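You operate a simulated robot arm through the tools that you are given. There is no shell and no other tool.

The job below is to be done with a simulated robot arm. You get a single attempt, and the scene is never put back.

TASK
The screen at seat 35 hangs crooked: level it with the level bar.
Fine: lay the bar on top, free the swivel lock, turn till it shows LEVEL, lock again and put the bar back. Set down upright: level bar. Where these are worked on the way, their far stop is far enough and under half their travel is too little: swivel lock.
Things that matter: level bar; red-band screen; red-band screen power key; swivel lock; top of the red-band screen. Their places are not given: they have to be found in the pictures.

The check looks at the end state, three seconds after you hand in, the way a careful person would. Anything else that was tipped, shoved, dropped, spilled or broken makes it a failure.

THE ROBOT
A 6-joint arm with a two-finger gripper, fixed in place. Base frame: the origin is on the floor under the middle of its stand, x ahead of it, y to its left, z up. Lengths are in m, angles in degrees, forces in N, time in s.
It reaches about 1.572 m from its shoulder. Its first joint turns from -166.0 to 166.0 degrees. Payload 2.45 kg.
Tool frame: the origin (TCP) lies between the finger pads and is the grasp point; the fingertips stand 0.02 m ahead of it; z points along the fingers, y is the line along which they close. The gripper opens to 0.14 m; its body begins 0.168 m behind the TCP.
Orientation is that of the tool frame in the base frame, as a unit quaternion [x, y, z, w]. With the fingers straight down and closing along the base's y, the tool's x points along the base's -x, its y along +y and its z along -z.

THE INTERFACE
- The arm moves only by the tool arm_command. Its argument "steps" is a list that holds one entry, the list of rows, each a list of 7 numbers: the gripper command, from -1 (fully open) to 1 (shut), values between in proportion, then the shift along the tool's x, y, z in m, then the turn, a rotation vector about the tool's x, y, z in degrees. In form: [[[claw, tx, ty, tz, rx, ry, rz], ...]]. A call has 1 to 20 rows; each row is the pose to reach, as a shift and turn from the pose commanded when the call began, along the tool's axes at that moment. Each row takes 0.2 s and may step no farther than 0.05 m and 8.6 degrees from the row before; otherwise, or with a gripper value out of range, the whole call is refused. Where a pose cannot be reached the arm comes as near as it can. A force on the tool above 40 N (or 10 N above the force at the start of the call, whichever is more), or a blocked arm, ends the call early, and 0.2 s more pass. The fingers move at their own pace (about 0.045 m/s each) and stop on an object; they squeeze with about 24 N. The grip force told is the motor's: it shows also when the fingers shut on nothing. Time passes only in rows, and 0.2 s behind the last, so rows that repeat a pose let the fingers close. It gives the time, the measured TCP pose, the force on the tool (base axes), the opening and the grip force at its end, in the units of the frame above (readings bear some noise), with the torque about the TCP (base axes, N m) and any sound that the robot's microphone picked up, and new pictures: "pictures" is both (left out), scene, wrist or none.
- Cameras (640 x 400 px; columns grow to the right, rows downward): "scene" is fixed at [0.3979, 0.4987, 1.659]; the picture's right is [-0.77, -0.64, 0.00], its down [-0.43, 0.51, -0.74] and it looks along [0.48, -0.57, -0.67] (base axes); focal length 225 px, centre (320, 200). "wrist" rides on the gripper at [0.078, 0.011, -0.209] in the tool frame; the picture's right is [-0.14, 0.99, 0.00], its down [-0.92, -0.13, -0.37] and it looks along [-0.37, -0.05, 0.93] (tool axes); focal length 280 px, centre (320, 200).
- measure_at(camera, pixels): there is no depth. For up to 12 entries [column, row, z] of the newest picture of that camera ("zoom" is the newest enlarged one), the place [x, y] in the base frame at which the ray of that pixel passes the height z, good to about 0.002 m. The clock stands still meanwhile.
- close_up(camera, box): a new picture of the part [left, top, right, bottom] of that camera's present view, enlarged. The clock stands still meanwhile.
- job_done(): hands the job in; it is judged then, once.

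Unless the task says otherwise, let go and move clear before handing in.

The tools are called by a JSON object that holds its "api" and its "payload". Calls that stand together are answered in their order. arm_command: Moves the arm, as the interface text tells. Its arguments: {"type":"object","properties":{"steps":{"type":"array","items":{"type":"array","items":{"type":"array","items":{"type":"number"}}}},"pictures":{"type":"string","enum":["both","scene","wrist","none"]}},"required":["steps"]} The other tools are called the same way: measure_at (camera, pixels) gives the place at which the rays of pixels pass given heights; close_up (camera, box) takes an enlarged picture of a part of a camera's view; job_done () hands the job in.

At the start:

```text
clock: 0.0
tool_pos: [0.5668, -0.0038, 1.4971]
tcp_rot: [0.0, 1.0, 0.0, -0.001]
contact_force: [0.0, 0.0, 0.0]
ft_torque: [-0.02, -0.02, -0.02]
opening: 0.1401
finger_force: 0.0
```

scene: 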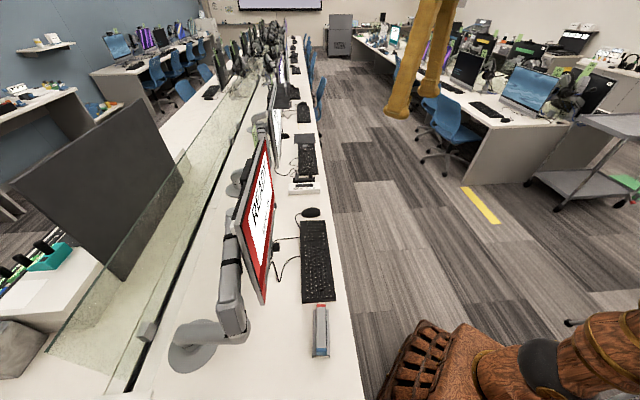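
wrist: 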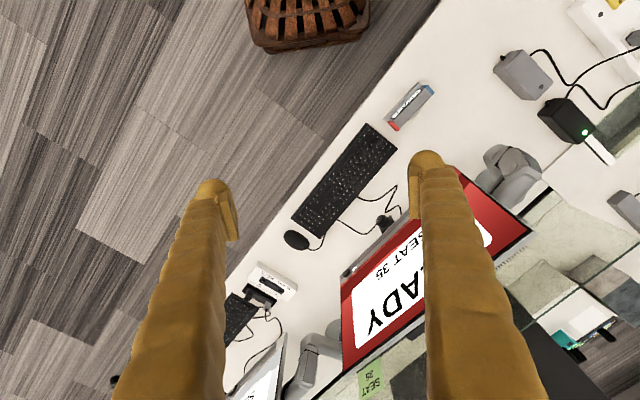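

The scene shows a red-banded screen around (258,220) and a small grey bar with red/blue ends at (320,330), likely the level bar. I'll take close-ups to find the swivel lock and details.

{"api": "close_up", "payload": {"camera": "scene", "box": [160, 120, 380, 380]}}

{"api": "close_up", "payload": {"camera": "wrist", "box": [320, 40, 640, 340]}}

{"api": "close_up", "payload": {"camera": "scene", "box": [220, 130, 340, 250]}}

```text
1.54 times, centred on (270, 250) of scene
```

zoom: 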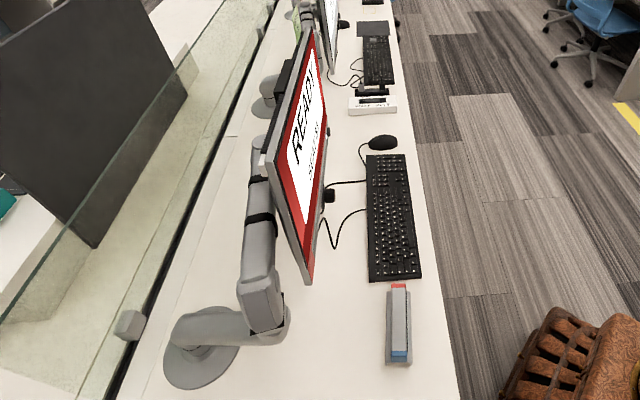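

```text
1.33 times, centred on (480, 190) of wrist
```

zoom: 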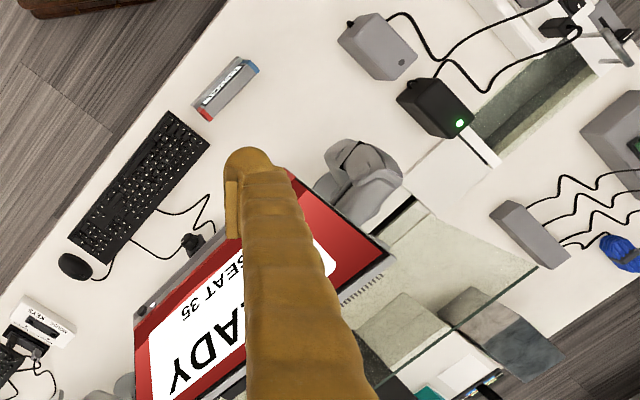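

```text
3.33 times, centred on (280, 190) of scene
```

zoom: 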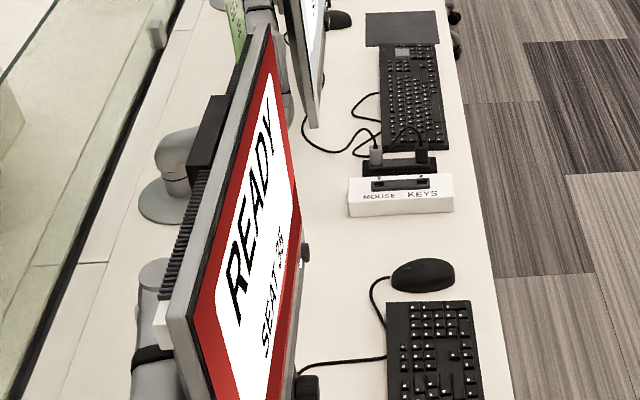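

The level bar appears at scene (320,330) and wrist (410,106); I'll triangulate heights by comparing both cameras.

{"api": "measure_at", "payload": {"camera": "scene", "pixels": [[316, 357, 0.72], [316, 357, 0.76], [316, 357, 0.8], [334, 301, 0.72], [334, 301, 0.76], [334, 301, 0.8], [302, 222, 0.72], [302, 222, 0.76], [302, 222, 0.8]]}}

{"api": "measure_at", "payload": {"camera": "wrist", "pixels": [[435, 90, 0.72], [435, 90, 0.76], [435, 90, 0.8], [293, 219, 0.72], [293, 219, 0.76], [293, 219, 0.8], [397, 150, 0.72], [397, 150, 0.76], [397, 150, 0.8]]}}

```text
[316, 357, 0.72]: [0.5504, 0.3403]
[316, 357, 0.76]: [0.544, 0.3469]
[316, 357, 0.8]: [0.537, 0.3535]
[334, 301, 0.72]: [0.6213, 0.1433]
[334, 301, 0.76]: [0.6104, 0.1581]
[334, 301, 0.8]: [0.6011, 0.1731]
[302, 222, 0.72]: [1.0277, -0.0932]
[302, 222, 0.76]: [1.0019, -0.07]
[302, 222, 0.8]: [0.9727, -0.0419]
```

```text
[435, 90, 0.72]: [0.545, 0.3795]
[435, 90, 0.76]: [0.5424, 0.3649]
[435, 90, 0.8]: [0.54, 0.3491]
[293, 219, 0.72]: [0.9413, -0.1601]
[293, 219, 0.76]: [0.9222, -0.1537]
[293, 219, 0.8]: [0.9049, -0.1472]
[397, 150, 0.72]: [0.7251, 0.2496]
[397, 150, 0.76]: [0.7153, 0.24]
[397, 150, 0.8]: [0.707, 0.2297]
```

I'll match keyboard corners and bar ends across both cameras to get the table height.

{"api": "measure_at", "payload": {"camera": "scene", "pixels": [[302, 303, 0.72], [302, 303, 0.76], [302, 303, 0.8], [326, 220, 0.72], [326, 220, 0.76], [326, 220, 0.8], [313, 357, 0.76], [329, 357, 0.76], [316, 305, 0.76], [327, 305, 0.76]]}}

{"api": "close_up", "payload": {"camera": "scene", "box": [290, 290, 350, 370]}}

{"api": "close_up", "payload": {"camera": "wrist", "box": [370, 70, 450, 140]}}

```text
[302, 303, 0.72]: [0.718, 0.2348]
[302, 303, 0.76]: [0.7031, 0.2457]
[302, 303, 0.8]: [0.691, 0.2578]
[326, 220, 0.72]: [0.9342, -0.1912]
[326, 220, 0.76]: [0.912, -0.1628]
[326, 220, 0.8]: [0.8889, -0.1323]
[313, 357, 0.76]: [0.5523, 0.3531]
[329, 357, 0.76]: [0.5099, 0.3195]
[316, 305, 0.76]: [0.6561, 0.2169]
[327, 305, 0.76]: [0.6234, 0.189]
```

```text
5.00 times, centred on (320, 330) of scene
```

zoom: 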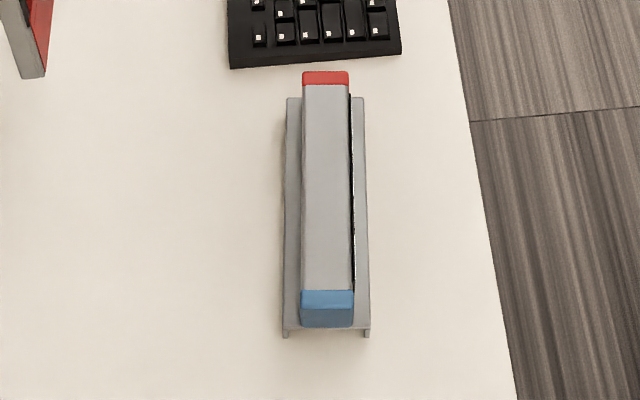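

```text
5.71 times, centred on (410, 105) of wrist
```

zoom: 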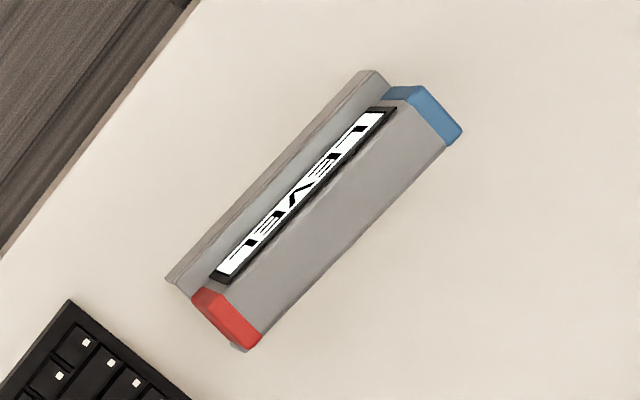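

The table is near z≈0.75 and the bar sits in a cradle with its LEVEL window toward the aisle. Next I'll zoom in on the screen's front edge and back to find the power key and swivel lock.

{"api": "close_up", "payload": {"camera": "scene", "box": [210, 160, 310, 230]}}

{"api": "close_up", "payload": {"camera": "scene", "box": [210, 220, 310, 310]}}

{"api": "close_up", "payload": {"camera": "wrist", "box": [320, 170, 440, 280]}}

{"api": "close_up", "payload": {"camera": "wrist", "box": [430, 140, 570, 300]}}

{"api": "close_up", "payload": {"camera": "wrist", "box": [310, 270, 430, 400]}}

```text
5.71 times, centred on (260, 195) of scene
```

zoom: 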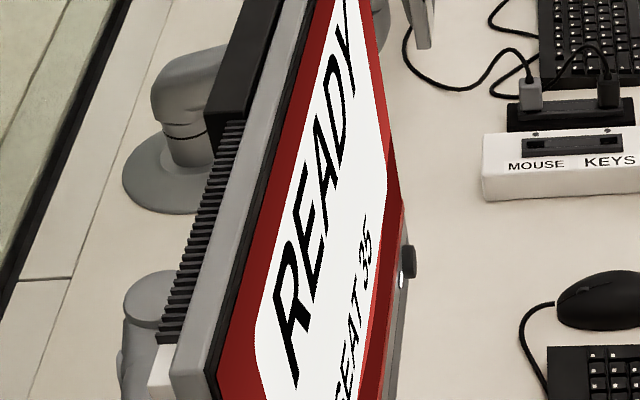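

```text
4.44 times, centred on (260, 265) of scene
```

zoom: 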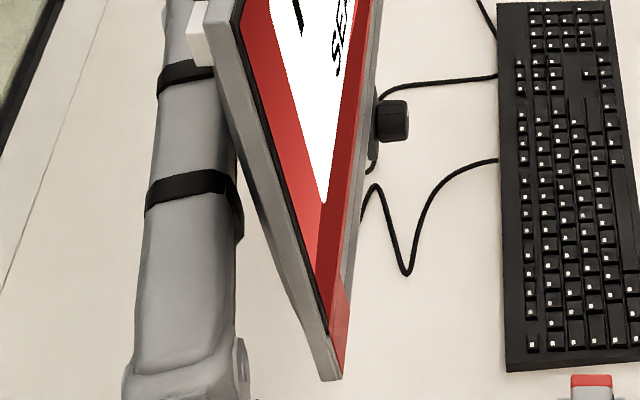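

```text
3.64 times, centred on (380, 225) of wrist
```

zoom: 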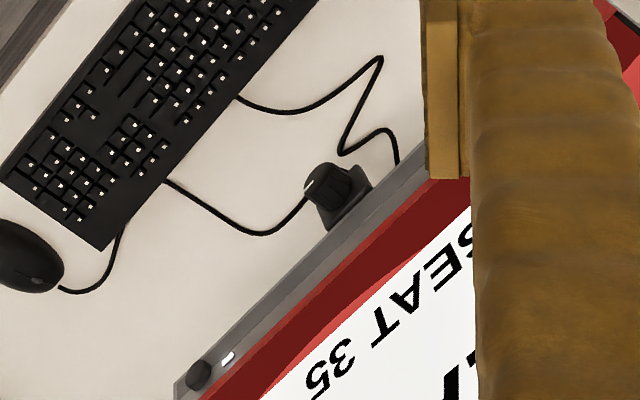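

```text
2.50 times, centred on (500, 220) of wrist
```

zoom: 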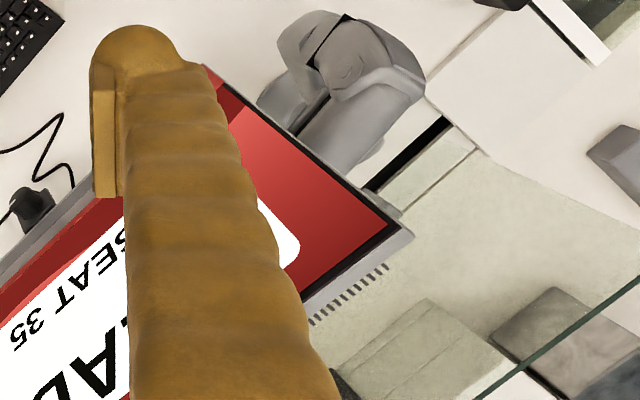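

```text
3.08 times, centred on (370, 335) of wrist
```

zoom: 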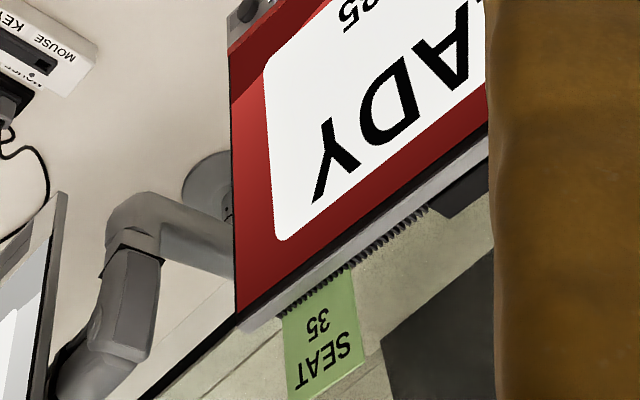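

The black knurled knob on a plate under the screen's lower edge (wrist ~(389,213), scene ~(301,247)) looks like the swivel lock, and the small round button at wrist (335,271) with an LED is the power key. I'll triangulate the screen's corners now.

{"api": "measure_at", "payload": {"camera": "wrist", "pixels": [[533, 228, 1.0], [533, 228, 1.1], [533, 228, 1.2], [458, 168, 0.8], [458, 168, 0.9], [458, 168, 1.0], [340, 378, 1.0], [340, 378, 1.1], [340, 378, 1.2], [387, 212, 0.8], [387, 212, 0.85], [387, 212, 0.9]]}}

{"api": "measure_at", "payload": {"camera": "scene", "pixels": [[237, 229, 1.0], [237, 229, 1.1], [237, 229, 1.2], [264, 304, 0.8], [264, 304, 0.9], [264, 304, 1.0], [268, 139, 1.0], [268, 139, 1.1], [268, 139, 1.2], [301, 247, 0.8], [301, 247, 0.85], [301, 247, 0.9]]}}

```text
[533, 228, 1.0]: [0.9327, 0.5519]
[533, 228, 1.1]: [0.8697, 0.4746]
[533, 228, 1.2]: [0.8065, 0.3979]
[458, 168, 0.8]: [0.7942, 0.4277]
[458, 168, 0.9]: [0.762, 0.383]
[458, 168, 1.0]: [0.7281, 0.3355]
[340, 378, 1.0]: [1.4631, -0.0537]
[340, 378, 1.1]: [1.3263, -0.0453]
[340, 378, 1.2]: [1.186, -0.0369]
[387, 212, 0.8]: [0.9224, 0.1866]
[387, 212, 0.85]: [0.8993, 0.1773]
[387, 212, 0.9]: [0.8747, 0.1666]
```

```text
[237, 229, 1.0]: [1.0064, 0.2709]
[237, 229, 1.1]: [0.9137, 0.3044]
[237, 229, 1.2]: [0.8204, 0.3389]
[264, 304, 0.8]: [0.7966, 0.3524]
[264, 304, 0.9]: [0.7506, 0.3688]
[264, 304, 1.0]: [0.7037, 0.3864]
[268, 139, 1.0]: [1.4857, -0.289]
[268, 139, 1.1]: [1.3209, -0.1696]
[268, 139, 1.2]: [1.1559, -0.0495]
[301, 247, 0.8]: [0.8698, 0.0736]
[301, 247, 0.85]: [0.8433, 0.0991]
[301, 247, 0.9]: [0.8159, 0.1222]
```

{"api": "measure_at", "payload": {"camera": "wrist", "pixels": [[383, 221, 0.85], [383, 221, 0.9], [383, 221, 0.95], [346.5, 273, 0.85], [346.5, 273, 0.9], [346.5, 273, 0.95]]}}

{"api": "measure_at", "payload": {"camera": "scene", "pixels": [[276.5, 247, 0.85], [276.5, 247, 0.9], [276.5, 247, 0.95], [275.5, 206, 0.85], [275.5, 206, 0.9], [275.5, 206, 0.95]]}}

```text
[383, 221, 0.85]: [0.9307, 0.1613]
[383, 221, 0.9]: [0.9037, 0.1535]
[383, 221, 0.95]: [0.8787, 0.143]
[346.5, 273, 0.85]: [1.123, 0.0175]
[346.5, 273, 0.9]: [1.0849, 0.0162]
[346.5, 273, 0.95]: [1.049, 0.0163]
```

```text
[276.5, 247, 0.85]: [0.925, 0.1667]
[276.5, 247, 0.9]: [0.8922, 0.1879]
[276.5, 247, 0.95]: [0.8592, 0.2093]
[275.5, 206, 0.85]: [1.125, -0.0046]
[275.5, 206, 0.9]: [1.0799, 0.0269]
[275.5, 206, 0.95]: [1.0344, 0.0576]
```

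The screen's top runs from about (0.77,0.36,1.25) to (1.15,-0.04,1.21), so it is tilted ~4°; the knob is near (0.93,0.16,0.85). I'll move above the level bar with a -45° yaw to inspect it closely.

{"api": "arm_command", "payload": {"steps": [[[-1, 0.005, 0.022, 0.039, 0, 0, 5], [-1, 0.01, 0.045, 0.078, 0, 0, 10], [-1, 0.016, 0.068, 0.117, 0, 0, 15], [-1, 0.021, 0.091, 0.156, 0, 0, 20], [-1, 0.026, 0.113, 0.194, 0, 0, 25], [-1, 0.031, 0.136, 0.233, 0, 0, 30], [-1, 0.037, 0.159, 0.272, 0, 0, 35], [-1, 0.042, 0.181, 0.311, 0, 0, 40], [-1, 0.047, 0.204, 0.35, 0, 0, 45], [-1, 0.047, 0.204, 0.35, 0, 0, 45]]]}}

```text
clock: 2.2
tool_pos: [0.5174, 0.2044, 1.1425]
tcp_rot: [0.384, 0.923, 0.0, 0.0]
contact_force: [0.0, 0.5, -0.9]
ft_torque: [0.01, 0.02, 0.03]
opening: 0.14
finger_force: 0.0
```

scene: 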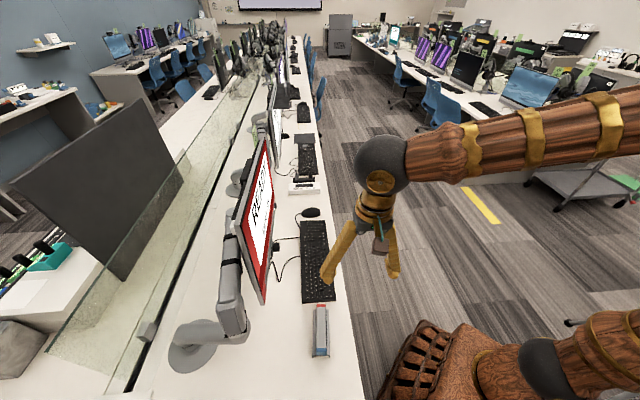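
wrist: 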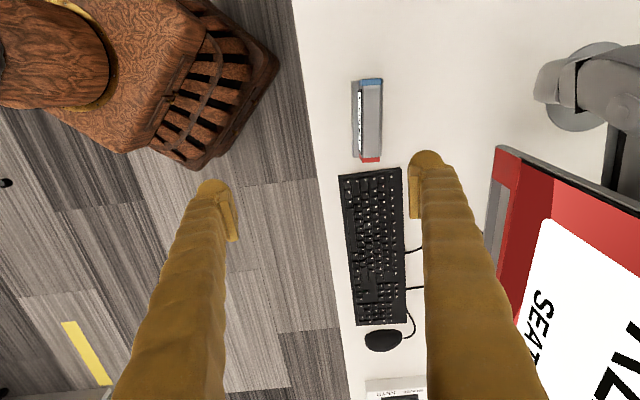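

The bar now shows at wrist (367,118) with red end toward the keyboard; zooming in on it and triangulating.

{"api": "close_up", "payload": {"camera": "wrist", "box": [330, 65, 410, 175]}}

{"api": "measure_at", "payload": {"camera": "wrist", "pixels": [[340, 175, 0.74], [340, 175, 0.76], [340, 175, 0.78], [405, 168, 0.76], [357, 325, 0.76], [407, 322, 0.76]]}}

{"api": "measure_at", "payload": {"camera": "scene", "pixels": [[335, 300, 0.74], [335, 300, 0.76], [335, 300, 0.78], [302, 303, 0.76], [302, 222, 0.76], [326, 220, 0.76]]}}

```text
3.64 times, centred on (370, 120) of wrist
```

zoom: 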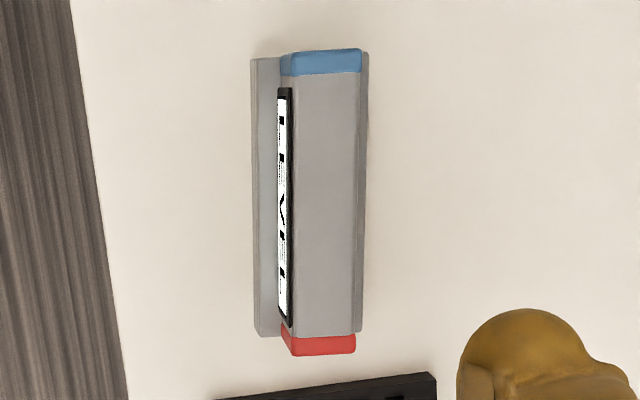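

```text
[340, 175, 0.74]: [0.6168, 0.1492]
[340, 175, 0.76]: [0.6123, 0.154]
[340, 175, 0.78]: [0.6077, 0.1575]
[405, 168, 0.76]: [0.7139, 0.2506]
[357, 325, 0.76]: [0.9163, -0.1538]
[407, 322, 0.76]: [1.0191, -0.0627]
```

```text
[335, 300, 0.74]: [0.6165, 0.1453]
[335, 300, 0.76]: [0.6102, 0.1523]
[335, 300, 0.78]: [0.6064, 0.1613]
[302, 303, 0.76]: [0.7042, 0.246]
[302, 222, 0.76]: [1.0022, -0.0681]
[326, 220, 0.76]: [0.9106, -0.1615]
```

The bar rests in a shallow channel cradle, LEVEL window on the aisle side. I'll measure its outline at plausible heights.

{"api": "measure_at", "payload": {"camera": "zoom", "pixels": [[291, 50, 0.8], [362, 50, 0.8], [291, 356, 0.8], [355, 352, 0.8], [291, 50, 0.82], [362, 50, 0.82], [291, 356, 0.82], [355, 352, 0.82], [252, 59, 0.77], [253, 336, 0.77], [367, 52, 0.77], [360, 332, 0.77]]}}

{"api": "close_up", "payload": {"camera": "scene", "box": [290, 290, 350, 370]}}

```text
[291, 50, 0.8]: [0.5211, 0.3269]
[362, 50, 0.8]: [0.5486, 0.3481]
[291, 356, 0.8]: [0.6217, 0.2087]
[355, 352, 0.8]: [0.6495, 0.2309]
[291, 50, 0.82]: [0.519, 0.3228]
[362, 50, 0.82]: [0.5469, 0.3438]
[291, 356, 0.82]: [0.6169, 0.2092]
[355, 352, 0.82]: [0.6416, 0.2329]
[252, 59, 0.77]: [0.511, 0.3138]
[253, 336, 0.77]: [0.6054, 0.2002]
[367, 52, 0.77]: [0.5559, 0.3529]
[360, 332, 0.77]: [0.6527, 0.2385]
```

```text
5.00 times, centred on (320, 330) of scene
```

zoom: 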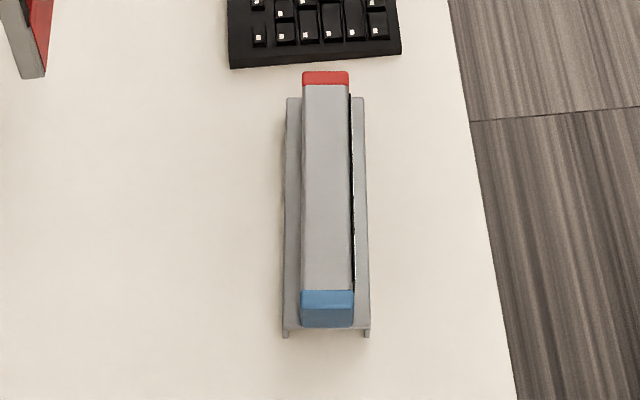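

{"api": "measure_at", "payload": {"camera": "zoom", "pixels": [[303, 71, 0.8], [349, 71, 0.8], [300, 308, 0.8], [354, 308, 0.8], [303, 71, 0.82], [349, 71, 0.82], [300, 308, 0.82], [354, 308, 0.82], [283, 337, 0.755], [370, 337, 0.755]]}}

```text
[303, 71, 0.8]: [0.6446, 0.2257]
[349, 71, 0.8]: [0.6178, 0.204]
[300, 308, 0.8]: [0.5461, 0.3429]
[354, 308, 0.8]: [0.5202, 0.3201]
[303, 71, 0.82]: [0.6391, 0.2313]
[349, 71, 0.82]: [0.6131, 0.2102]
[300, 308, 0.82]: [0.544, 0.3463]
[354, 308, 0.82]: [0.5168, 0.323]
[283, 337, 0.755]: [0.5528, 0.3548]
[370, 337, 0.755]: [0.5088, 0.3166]
```

Triangulation gives the bar's top at z≈0.817, centre (0.580,0.277), axis about -49°, ~0.15 x 0.035 m. I'll descend to about z 0.93 above it to look at details.

{"api": "arm_command", "payload": {"steps": [[[-1, 0.001, 0.016, 0.035, 0, 0, 0.8], [-1, 0.002, 0.032, 0.071, 0, 0, 1.6], [-1, 0.004, 0.048, 0.106, 0, 0, 2.4], [-1, 0.005, 0.064, 0.142, 0, 0, 3.2], [-1, 0.006, 0.08, 0.177, 0, 0, 4], [-1, 0.007, 0.0956, 0.2125, 0, 0, 4.7], [-1, 0.007, 0.0956, 0.2125, 0, 0, 4.7]]]}}

```text
clock: 3.8
tool_pos: [0.5814, 0.2748, 0.9344]
tcp_rot: [0.42, 0.908, 0.0, 0.001]
contact_force: [0.2, -0.1, -0.4]
ft_torque: [0.01, 0.0, 0.03]
opening: 0.1397
finger_force: 0.1
```

scene: 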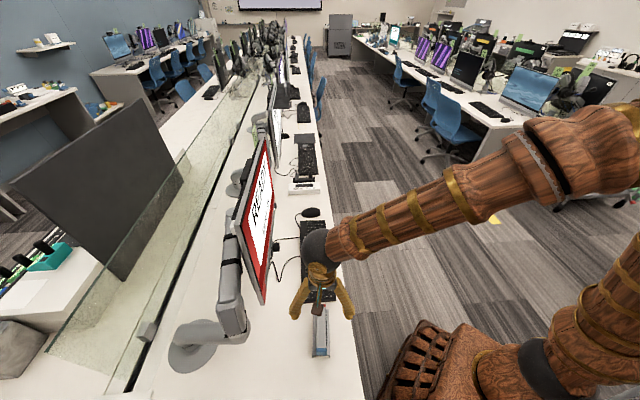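
wrist: 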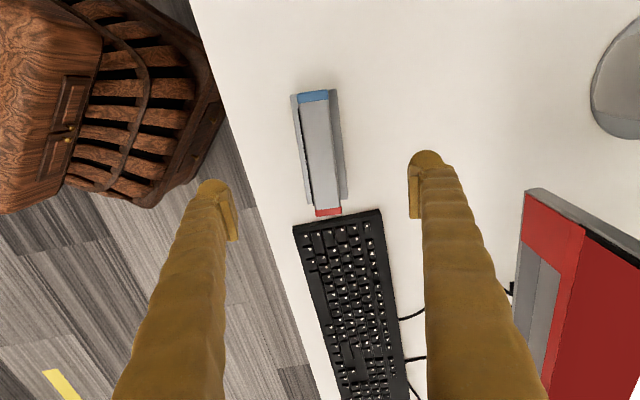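

The bar appears at wrist (320,150), its tilt in the picture matching the tool x-axis, so the yaw is nearly aligned. Zooming in to measure precisely.

{"api": "close_up", "payload": {"camera": "wrist", "box": [270, 80, 370, 225]}}

{"api": "close_up", "payload": {"camera": "scene", "box": [280, 280, 350, 370]}}

```text
2.76 times, centred on (320, 152) of wrist
```

zoom: 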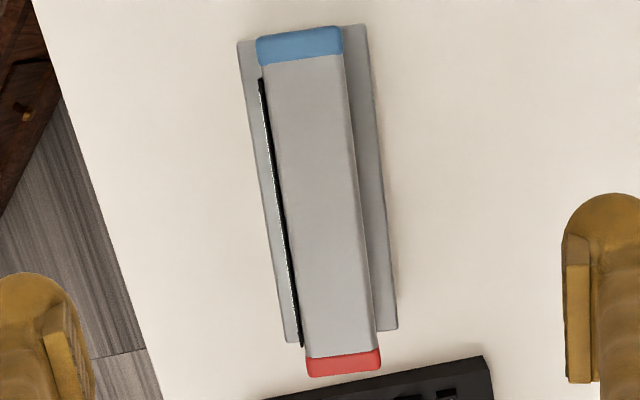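

```text
4.44 times, centred on (315, 325) of scene
```

zoom: 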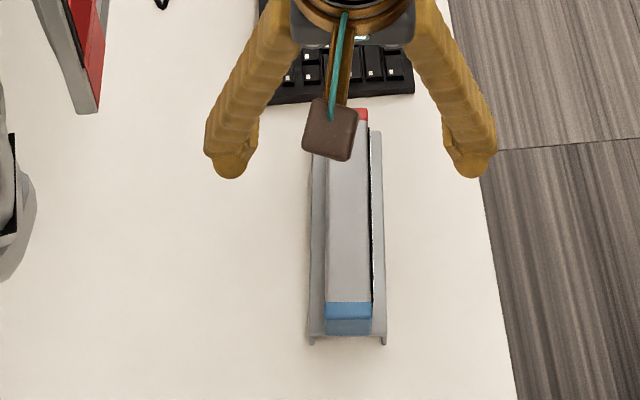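

{"api": "measure_at", "payload": {"camera": "wrist", "pixels": [[297.2, 93.3, 0.817], [328, 89.3, 0.817], [315.7, 215.8, 0.817], [341.7, 213.6, 0.817], [289.9, 94.5, 0.77], [335.8, 88.7, 0.77], [310.9, 202.7, 0.77], [348, 198.4, 0.77]]}}

```text
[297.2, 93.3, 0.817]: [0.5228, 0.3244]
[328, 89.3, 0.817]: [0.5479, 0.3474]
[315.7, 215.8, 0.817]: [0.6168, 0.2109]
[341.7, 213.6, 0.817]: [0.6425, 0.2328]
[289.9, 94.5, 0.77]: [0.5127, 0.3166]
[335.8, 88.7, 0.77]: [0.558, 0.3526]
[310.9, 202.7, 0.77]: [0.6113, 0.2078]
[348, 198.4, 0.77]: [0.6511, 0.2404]
```

{"api": "measure_at", "payload": {"camera": "zoom", "pixels": [[308, 334, 0.76], [308, 334, 0.77], [308, 334, 0.78], [386, 334, 0.76], [386, 334, 0.77], [386, 334, 0.78], [379, 131, 0.76], [379, 131, 0.77], [379, 131, 0.78], [345, 331, 0.77], [345, 331, 0.78]]}}

{"api": "measure_at", "payload": {"camera": "wrist", "pixels": [[289.9, 94.5, 0.76], [289.9, 94.5, 0.78], [335.8, 88.7, 0.76], [335.8, 88.7, 0.78], [310.9, 202.7, 0.76], [310.9, 202.7, 0.78]]}}

```text
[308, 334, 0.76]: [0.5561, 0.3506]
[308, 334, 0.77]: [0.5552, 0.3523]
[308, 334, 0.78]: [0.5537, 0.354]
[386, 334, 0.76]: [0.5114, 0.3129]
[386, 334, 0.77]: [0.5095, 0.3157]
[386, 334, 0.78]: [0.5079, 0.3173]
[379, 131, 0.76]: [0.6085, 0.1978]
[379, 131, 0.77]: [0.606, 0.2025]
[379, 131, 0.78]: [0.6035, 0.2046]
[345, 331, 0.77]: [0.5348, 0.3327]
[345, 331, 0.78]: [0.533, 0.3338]
```

```text
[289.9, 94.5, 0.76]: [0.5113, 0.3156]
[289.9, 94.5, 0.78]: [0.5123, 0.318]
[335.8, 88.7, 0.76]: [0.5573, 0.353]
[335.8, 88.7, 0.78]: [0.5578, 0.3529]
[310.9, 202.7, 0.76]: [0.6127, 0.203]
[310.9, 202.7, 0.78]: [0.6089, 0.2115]
```

The plate under the bar is at z≈0.77 and the bar's centre is (0.5825,0.279), axis -50.4°. I'll descend to TCP z≈0.802 with open fingers straddling the bar.

{"api": "arm_command", "payload": {"steps": [[[-1, 0.001, 0.002, 0.03, 0, 0, 0.7], [-1, 0.002, 0.003, 0.06, 0, 0, 0.7], [-1, 0.002, 0.0037, 0.09, 0, 0, 0.7], [-1, 0.002, 0.0037, 0.115, 0, 0, 0.7], [-1, 0.002, 0.0037, 0.1326, 0, 0, 0.7], [-1, 0.002, 0.0037, 0.1326, 0, 0, 0.7]]]}}

```text
clock: 5.2
tool_pos: [0.5831, 0.2765, 0.8023]
tcp_rot: [0.425, 0.905, 0.0, 0.0]
contact_force: [-0.2, -0.4, -0.1]
ft_torque: [0.01, 0.04, -0.02]
opening: 0.14
finger_force: 0.1
```

scene: 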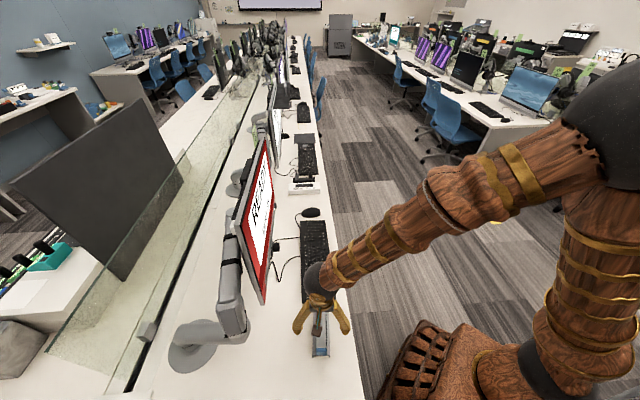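
wrist: 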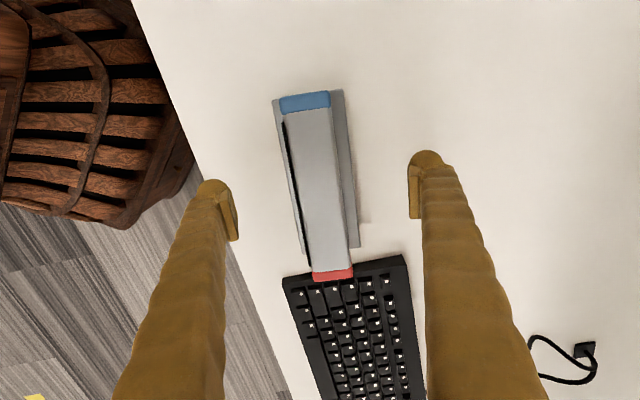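

The fingers straddle the bar, pads at wrist (237,240) and (412,218) with the bar centred at (322,190). I'll check clearance in a scene zoom.

{"api": "close_up", "payload": {"camera": "scene", "box": [285, 285, 360, 365]}}

{"api": "close_up", "payload": {"camera": "wrist", "box": [200, 80, 440, 290]}}

```text
5.00 times, centred on (322, 325) of scene
```

zoom: 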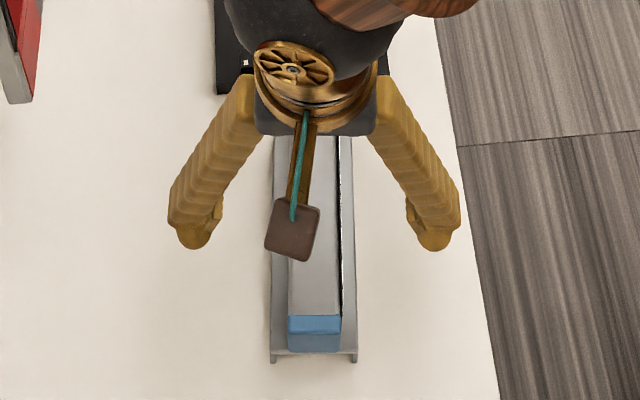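

```text
1.90 times, centred on (320, 185) of wrist
```

zoom: 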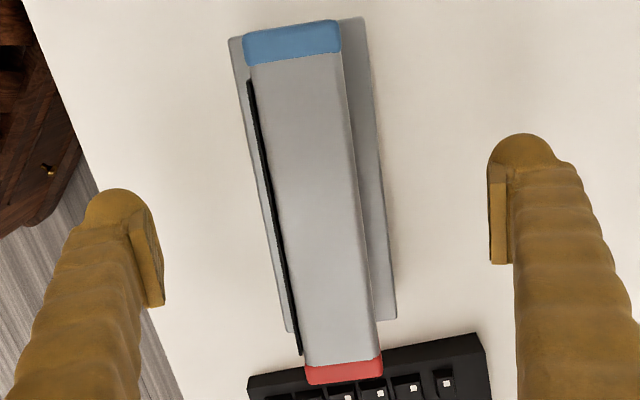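

Clearance looks good on both sides. Closing the fingers on the bar.

{"api": "arm_command", "payload": {"steps": [[[1, 0, 0, 0, 0, 0, 0], [1, 0, 0, 0, 0, 0, 0], [1, 0, 0, 0, 0, 0, 0], [1, 0, 0, 0, 0, 0, 0], [1, 0, 0, 0, 0, 0, 0], [1, 0, 0, 0, 0, 0, 0], [1, 0, 0, 0, 0, 0, 0], [1, 0, 0, 0, 0, 0, 0]]]}}

```text
clock: 7.0
tool_pos: [0.5819, 0.2765, 0.8023]
tcp_rot: [0.426, 0.905, 0.0, -0.001]
contact_force: [-0.1, 0.4, -0.1]
ft_torque: [0.0, 0.02, 0.11]
opening: 0.0332
finger_force: 24.1
```

scene: 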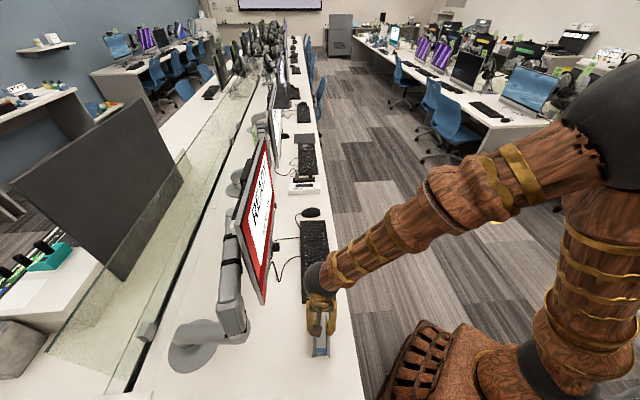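
wrist: 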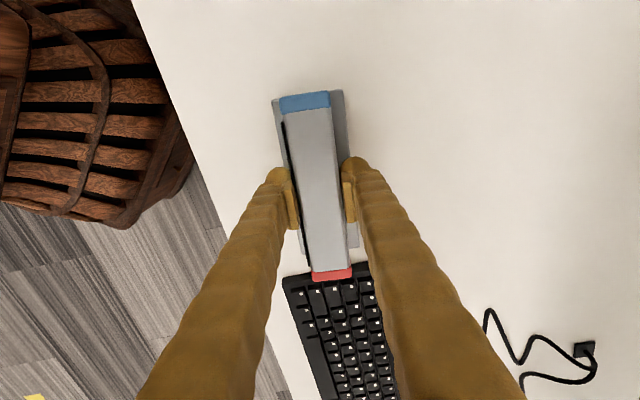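

The bar is gripped (opening 0.033, 24 N). Lifting slowly to see whether the base channel stays behind.

{"api": "arm_command", "payload": {"steps": [[[1, 0, 0, -0.01, 0, 0, 0], [1, 0, 0, -0.03, 0, 0, 0], [1, 0, 0, -0.06, 0, 0, 0], [1, 0, 0, -0.1, 0, 0, 0], [1, 0, 0, -0.14, 0, 0, 0], [1, 0, 0, -0.16, 0, 0, 0], [1, 0, 0, -0.16, 0, 0, 0]]]}}

{"api": "close_up", "payload": {"camera": "scene", "box": [285, 275, 365, 365]}}

{"api": "close_up", "payload": {"camera": "wrist", "box": [220, 80, 420, 290]}}

```text
clock: 8.6
tool_pos: [0.5846, 0.2738, 0.9623]
tcp_rot: [0.427, 0.904, 0.0, 0.0]
contact_force: [-0.4, 0.0, -1.9]
ft_torque: [-0.02, 0.0, 0.03]
opening: 0.0332
finger_force: 23.8
```

scene: 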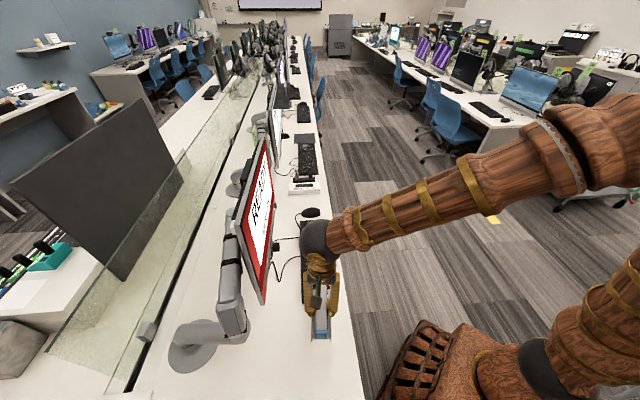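
wrist: 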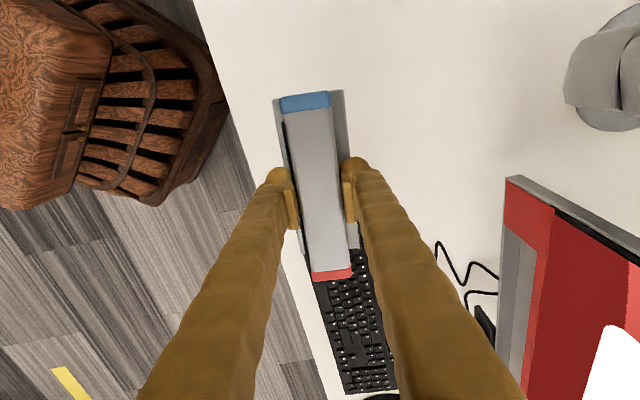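

```text
4.44 times, centred on (325, 320) of scene
```

zoom: 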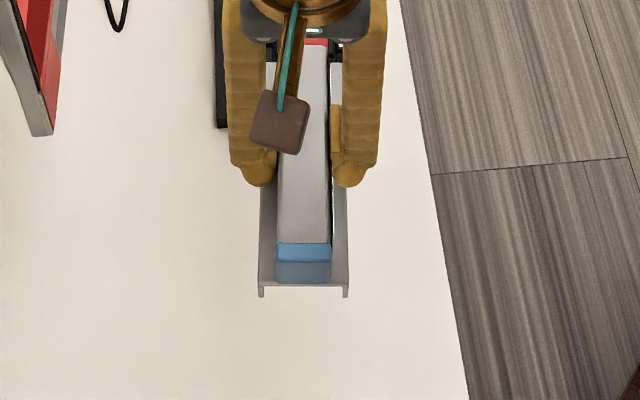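

```text
1.90 times, centred on (320, 185) of wrist
```

zoom: 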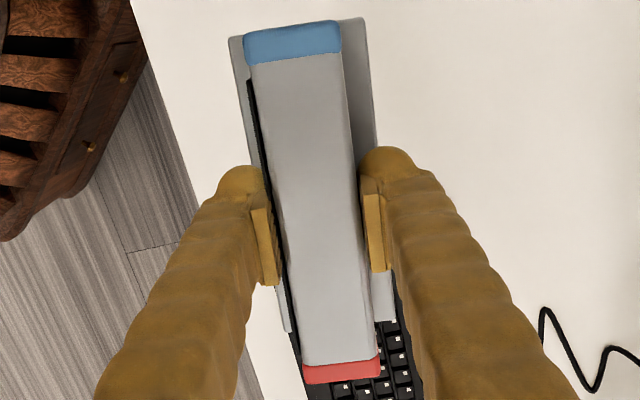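

The channel base lifted with the bar, so it is an integral saddle meant to straddle the screen's top edge. Next I'll examine the screen's top edge closely to measure its line, tilt and thickness.

{"api": "close_up", "payload": {"camera": "scene", "box": [220, 205, 260, 245]}}

{"api": "close_up", "payload": {"camera": "scene", "box": [230, 170, 270, 210]}}

{"api": "close_up", "payload": {"camera": "scene", "box": [245, 130, 285, 170]}}

```text
10.00 times, centred on (240, 225) of scene
```

zoom: 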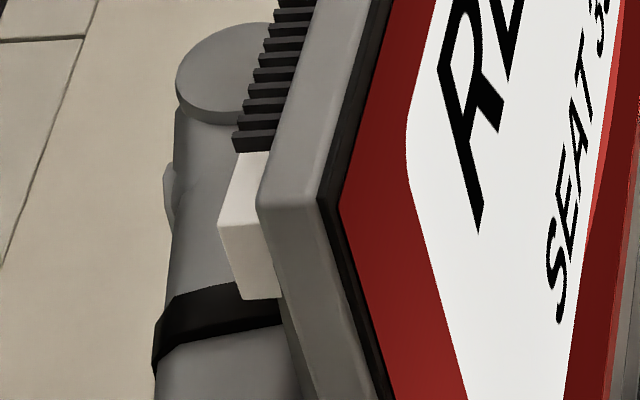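

```text
10.00 times, centred on (250, 190) of scene
```

zoom: 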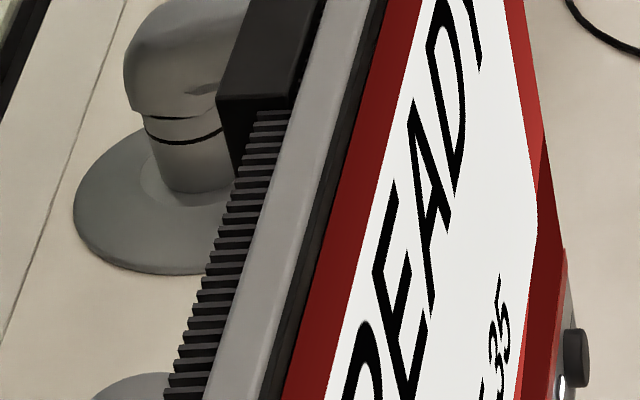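

```text
10.00 times, centred on (265, 150) of scene
```

zoom: 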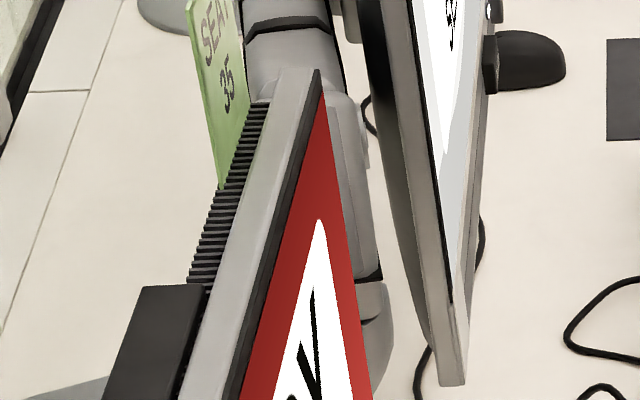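

The screen's top is a slim bezel with vents and a black box behind it. I'll raise the bar to z≈1.42 and then move it to just in front of the screen's top middle so I can view the top from above.

{"api": "arm_command", "payload": {"steps": [[[1, 0, 0, -0.046, 0, 0, -0.5], [1, 0, 0, -0.092, 0, 0, -1], [1, 0, 0, -0.138, 0, 0, -1.5], [1, 0, 0, -0.184, 0, 0, -2], [1, 0, 0, -0.23, 0, 0, -2.5], [1, 0, 0, -0.276, 0, 0, -3], [1, 0, 0, -0.322, 0, 0, -3.5], [1, 0, 0, -0.368, 0, 0, -4], [1, 0, 0, -0.414, 0, 0, -4.5], [1, 0, 0, -0.458, 0, 0, -5], [1, 0, 0, -0.458, 0, 0, -5]]]}}

{"api": "measure_at", "payload": {"camera": "scene", "pixels": [[233.8, 225.3, 1.25], [239.8, 225, 1.25], [242, 225.7, 1.25], [261.3, 137.8, 1.21], [264.9, 136.8, 1.21], [265.2, 137.8, 1.21]]}}

```text
clock: 11.0
tool_pos: [0.5852, 0.2765, 1.4203]
tcp_rot: [0.386, 0.923, 0.0, -0.001]
contact_force: [0.2, 0.5, -1.7]
ft_torque: [0.0, 0.01, 0.03]
opening: 0.0331
finger_force: 24.1
```

scene: 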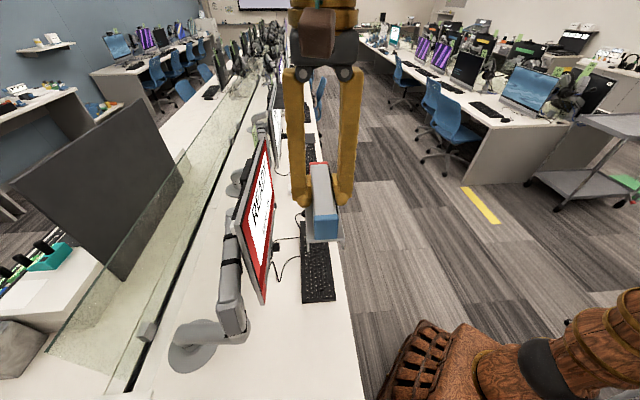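
wrist: 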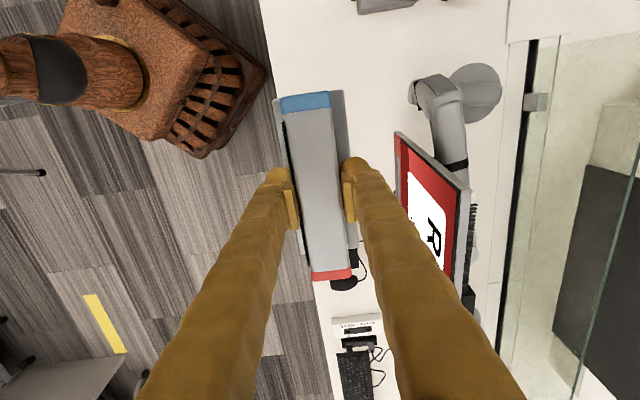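

```text
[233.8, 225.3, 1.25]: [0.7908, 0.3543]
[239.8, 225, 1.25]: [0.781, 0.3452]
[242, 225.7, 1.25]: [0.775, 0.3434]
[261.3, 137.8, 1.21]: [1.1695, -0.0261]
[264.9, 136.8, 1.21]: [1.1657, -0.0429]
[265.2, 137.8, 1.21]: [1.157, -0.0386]
```

Now the wrist sees the screen's top edge from above at (465,185)–(465,320), and the scene shows the bar's saddle at (323,215). Zooming both.

{"api": "close_up", "payload": {"camera": "wrist", "box": [380, 120, 500, 330]}}

{"api": "close_up", "payload": {"camera": "scene", "box": [285, 150, 365, 250]}}

{"api": "close_up", "payload": {"camera": "wrist", "box": [440, 150, 490, 210]}}

```text
1.90 times, centred on (440, 225) of wrist
```

zoom: 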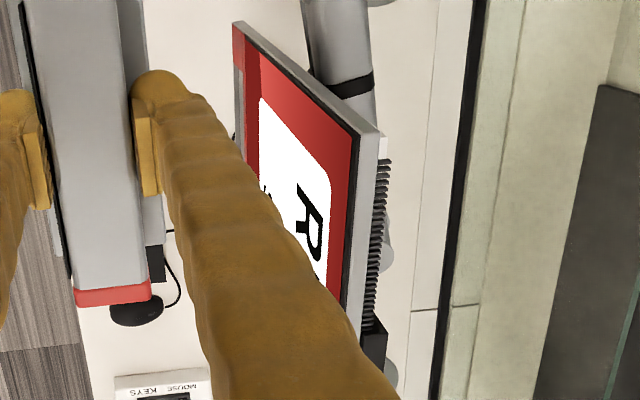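

```text
4.00 times, centred on (325, 200) of scene
```

zoom: 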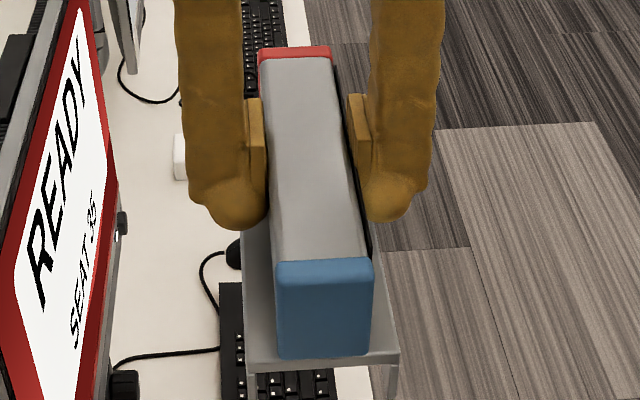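

```text
6.67 times, centred on (465, 180) of wrist
```

zoom: 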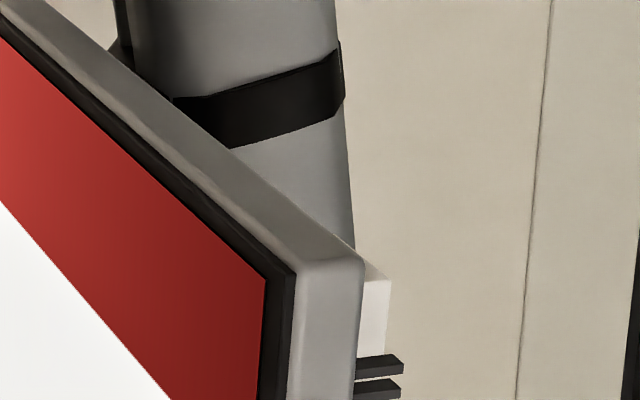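

The saddle has thin legs ~5.5 cm apart (outer) and the screen top is only ~2 cm thick, with vents and a box behind. I'll move along the front of the screen at z 1.42 to view the middle of the top edge from above.

{"api": "arm_command", "payload": {"steps": [[[1, -0.04, 0.006, 0, 0, 0, 0], [1, -0.08, 0.012, 0, 0, 0, 0], [1, -0.125, 0.019, 0, 0, 0, 0], [1, -0.17, 0.026, 0, 0, 0, 0], [1, -0.215, 0.033, 0, 0, 0, 0], [1, -0.26, 0.039, 0, 0, 0, 0], [1, -0.305, 0.046, 0, 0, 0, 0], [1, -0.35, 0.053, 0, 0, 0, 0], [1, -0.39, 0.059, 0, 0, 0, 0], [1, -0.425, 0.064, 0, 0, 0, 0], [1, -0.448, 0.068, 0, 0, 0, 0], [1, -0.448, 0.068, 0, 0, 0, 0]]]}}

{"api": "close_up", "payload": {"camera": "wrist", "box": [360, 20, 520, 260]}}

```text
clock: 13.6
tool_pos: [0.9475, 0.0055, 1.4211]
tcp_rot: [0.386, 0.923, 0.001, 0.0]
contact_force: [-0.7, 0.8, -1.6]
ft_torque: [-0.02, -0.01, 0.01]
opening: 0.0331
finger_force: 24.5
```

scene: 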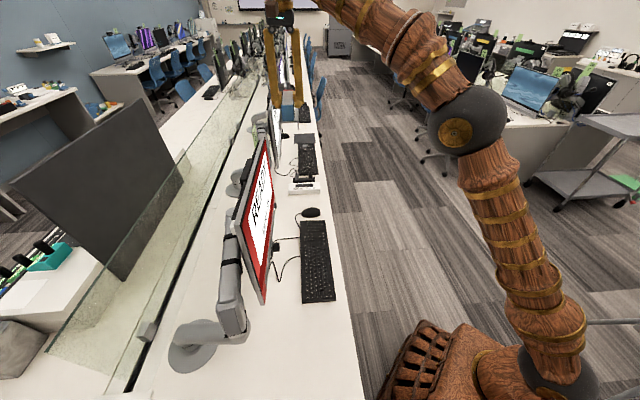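
wrist: 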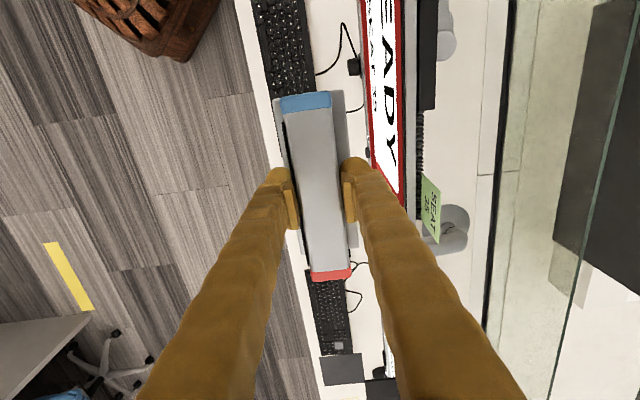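

```text
1.67 times, centred on (440, 140) of wrist
```

zoom: 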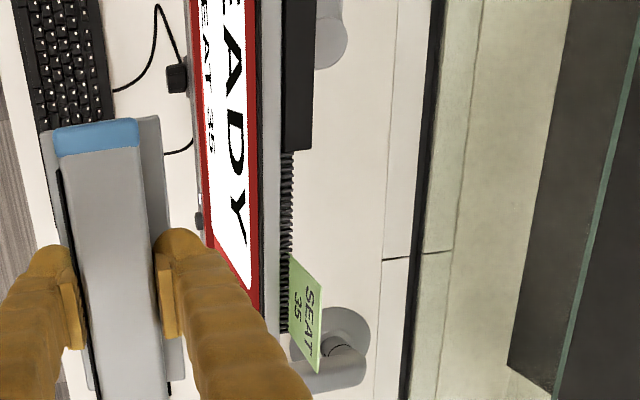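

The box sits behind the middle and a SEAT 35 tag hangs behind the far end. I'll zoom further for precise top-edge measurement.

{"api": "close_up", "payload": {"camera": "wrist", "box": [380, 60, 450, 120]}}

{"api": "close_up", "payload": {"camera": "wrist", "box": [390, 120, 450, 220]}}

{"api": "close_up", "payload": {"camera": "wrist", "box": [380, 0, 460, 70]}}

```text
6.67 times, centred on (415, 90) of wrist
```

zoom: 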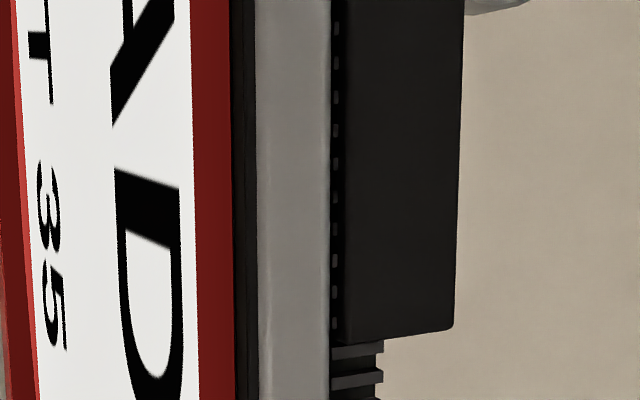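

```text
4.00 times, centred on (420, 170) of wrist
```

zoom: 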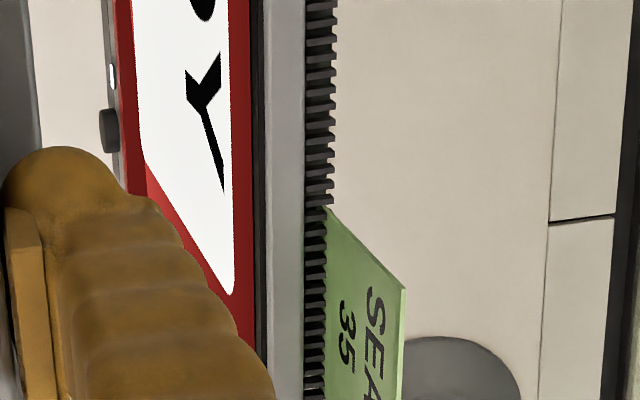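

```text
5.71 times, centred on (420, 35) of wrist
```

zoom: 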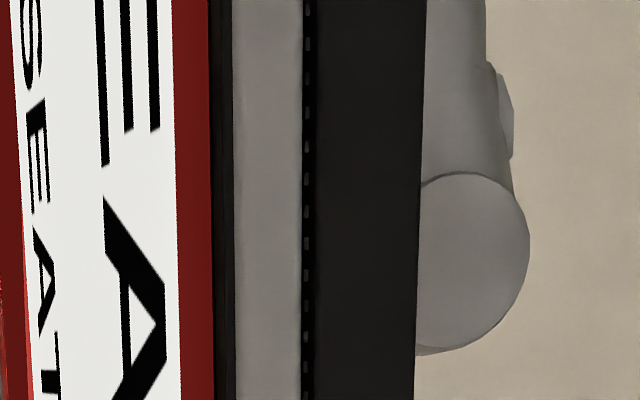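

{"api": "measure_at", "payload": {"camera": "wrist", "pixels": [[418.7, 111.4, 1.16], [418.7, 111.4, 1.2], [418.7, 111.4, 1.24], [434.8, 109.5, 1.16], [434.8, 109.5, 1.2], [434.8, 109.5, 1.24], [405.8, 110, 1.2], [405.8, 110, 1.24], [416.3, 110, 1.2], [416.3, 110, 1.24]]}}

{"api": "measure_at", "payload": {"camera": "scene", "pixels": [[253, 158.5, 1.16], [253, 158.5, 1.2], [253, 158.5, 1.24], [247.3, 158.7, 1.16], [247.3, 158.7, 1.2], [247.3, 158.7, 1.24]]}}

```text
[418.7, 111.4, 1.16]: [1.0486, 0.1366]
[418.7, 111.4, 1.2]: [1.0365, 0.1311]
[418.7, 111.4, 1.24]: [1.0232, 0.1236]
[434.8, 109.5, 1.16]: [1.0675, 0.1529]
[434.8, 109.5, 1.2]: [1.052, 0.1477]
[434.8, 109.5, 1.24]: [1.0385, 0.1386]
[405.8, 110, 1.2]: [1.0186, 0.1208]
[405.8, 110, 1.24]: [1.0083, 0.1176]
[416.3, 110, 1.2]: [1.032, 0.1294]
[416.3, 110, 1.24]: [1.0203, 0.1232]
```

```text
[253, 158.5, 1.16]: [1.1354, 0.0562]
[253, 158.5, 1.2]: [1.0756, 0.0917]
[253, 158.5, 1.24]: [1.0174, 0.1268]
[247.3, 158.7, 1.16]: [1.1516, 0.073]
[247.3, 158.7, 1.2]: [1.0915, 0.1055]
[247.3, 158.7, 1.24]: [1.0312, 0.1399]
```

The box top is near the bezel's top, so I need precise heights. I'll back off to the front (~0.25 m from the screen plane) so the whole top edge is visible to the right of the finger.

{"api": "arm_command", "payload": {"steps": [[[1, 0.018, -0.032, 0, 0, 0, 0], [1, 0.036, -0.065, 0, 0, 0, 0], [1, 0.054, -0.097, 0, 0, 0, 0], [1, 0.0712, -0.129, 0, 0, 0, 0], [1, 0.0712, -0.129, 0, 0, 0, 0]]]}}

{"api": "close_up", "payload": {"camera": "wrist", "box": [430, 0, 590, 300]}}

```text
clock: 14.8
tool_pos: [0.8022, -0.0391, 1.4218]
tcp_rot: [0.386, 0.922, 0.0, 0.0]
contact_force: [-0.2, -0.2, -1.4]
ft_torque: [0.02, -0.03, 0.01]
opening: 0.0329
finger_force: 23.8
```

scene: 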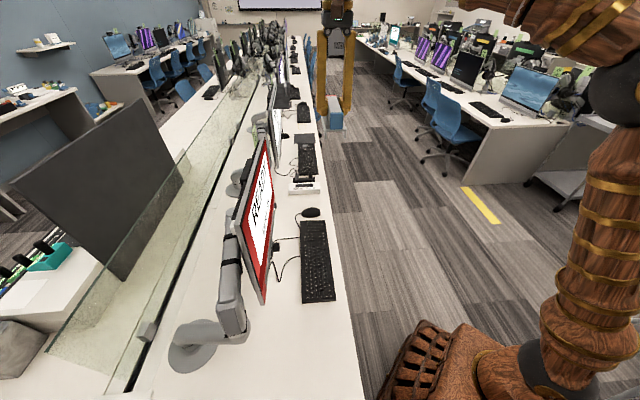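
wrist: 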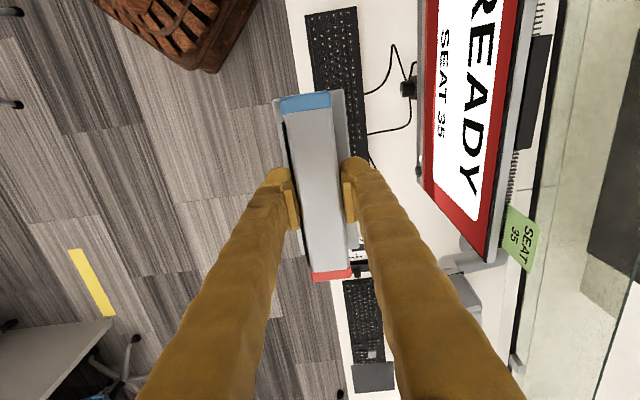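

```text
1.33 times, centred on (510, 150) of wrist
```

zoom: 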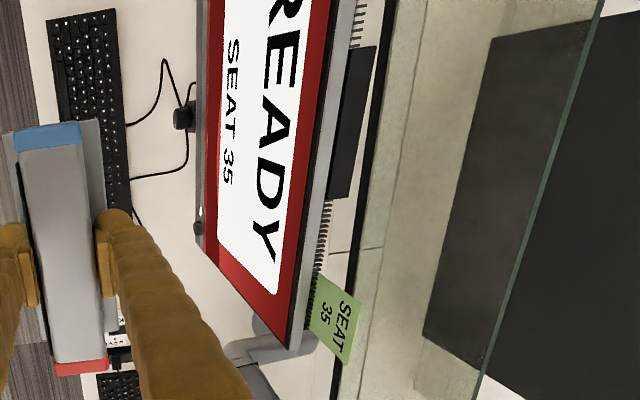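

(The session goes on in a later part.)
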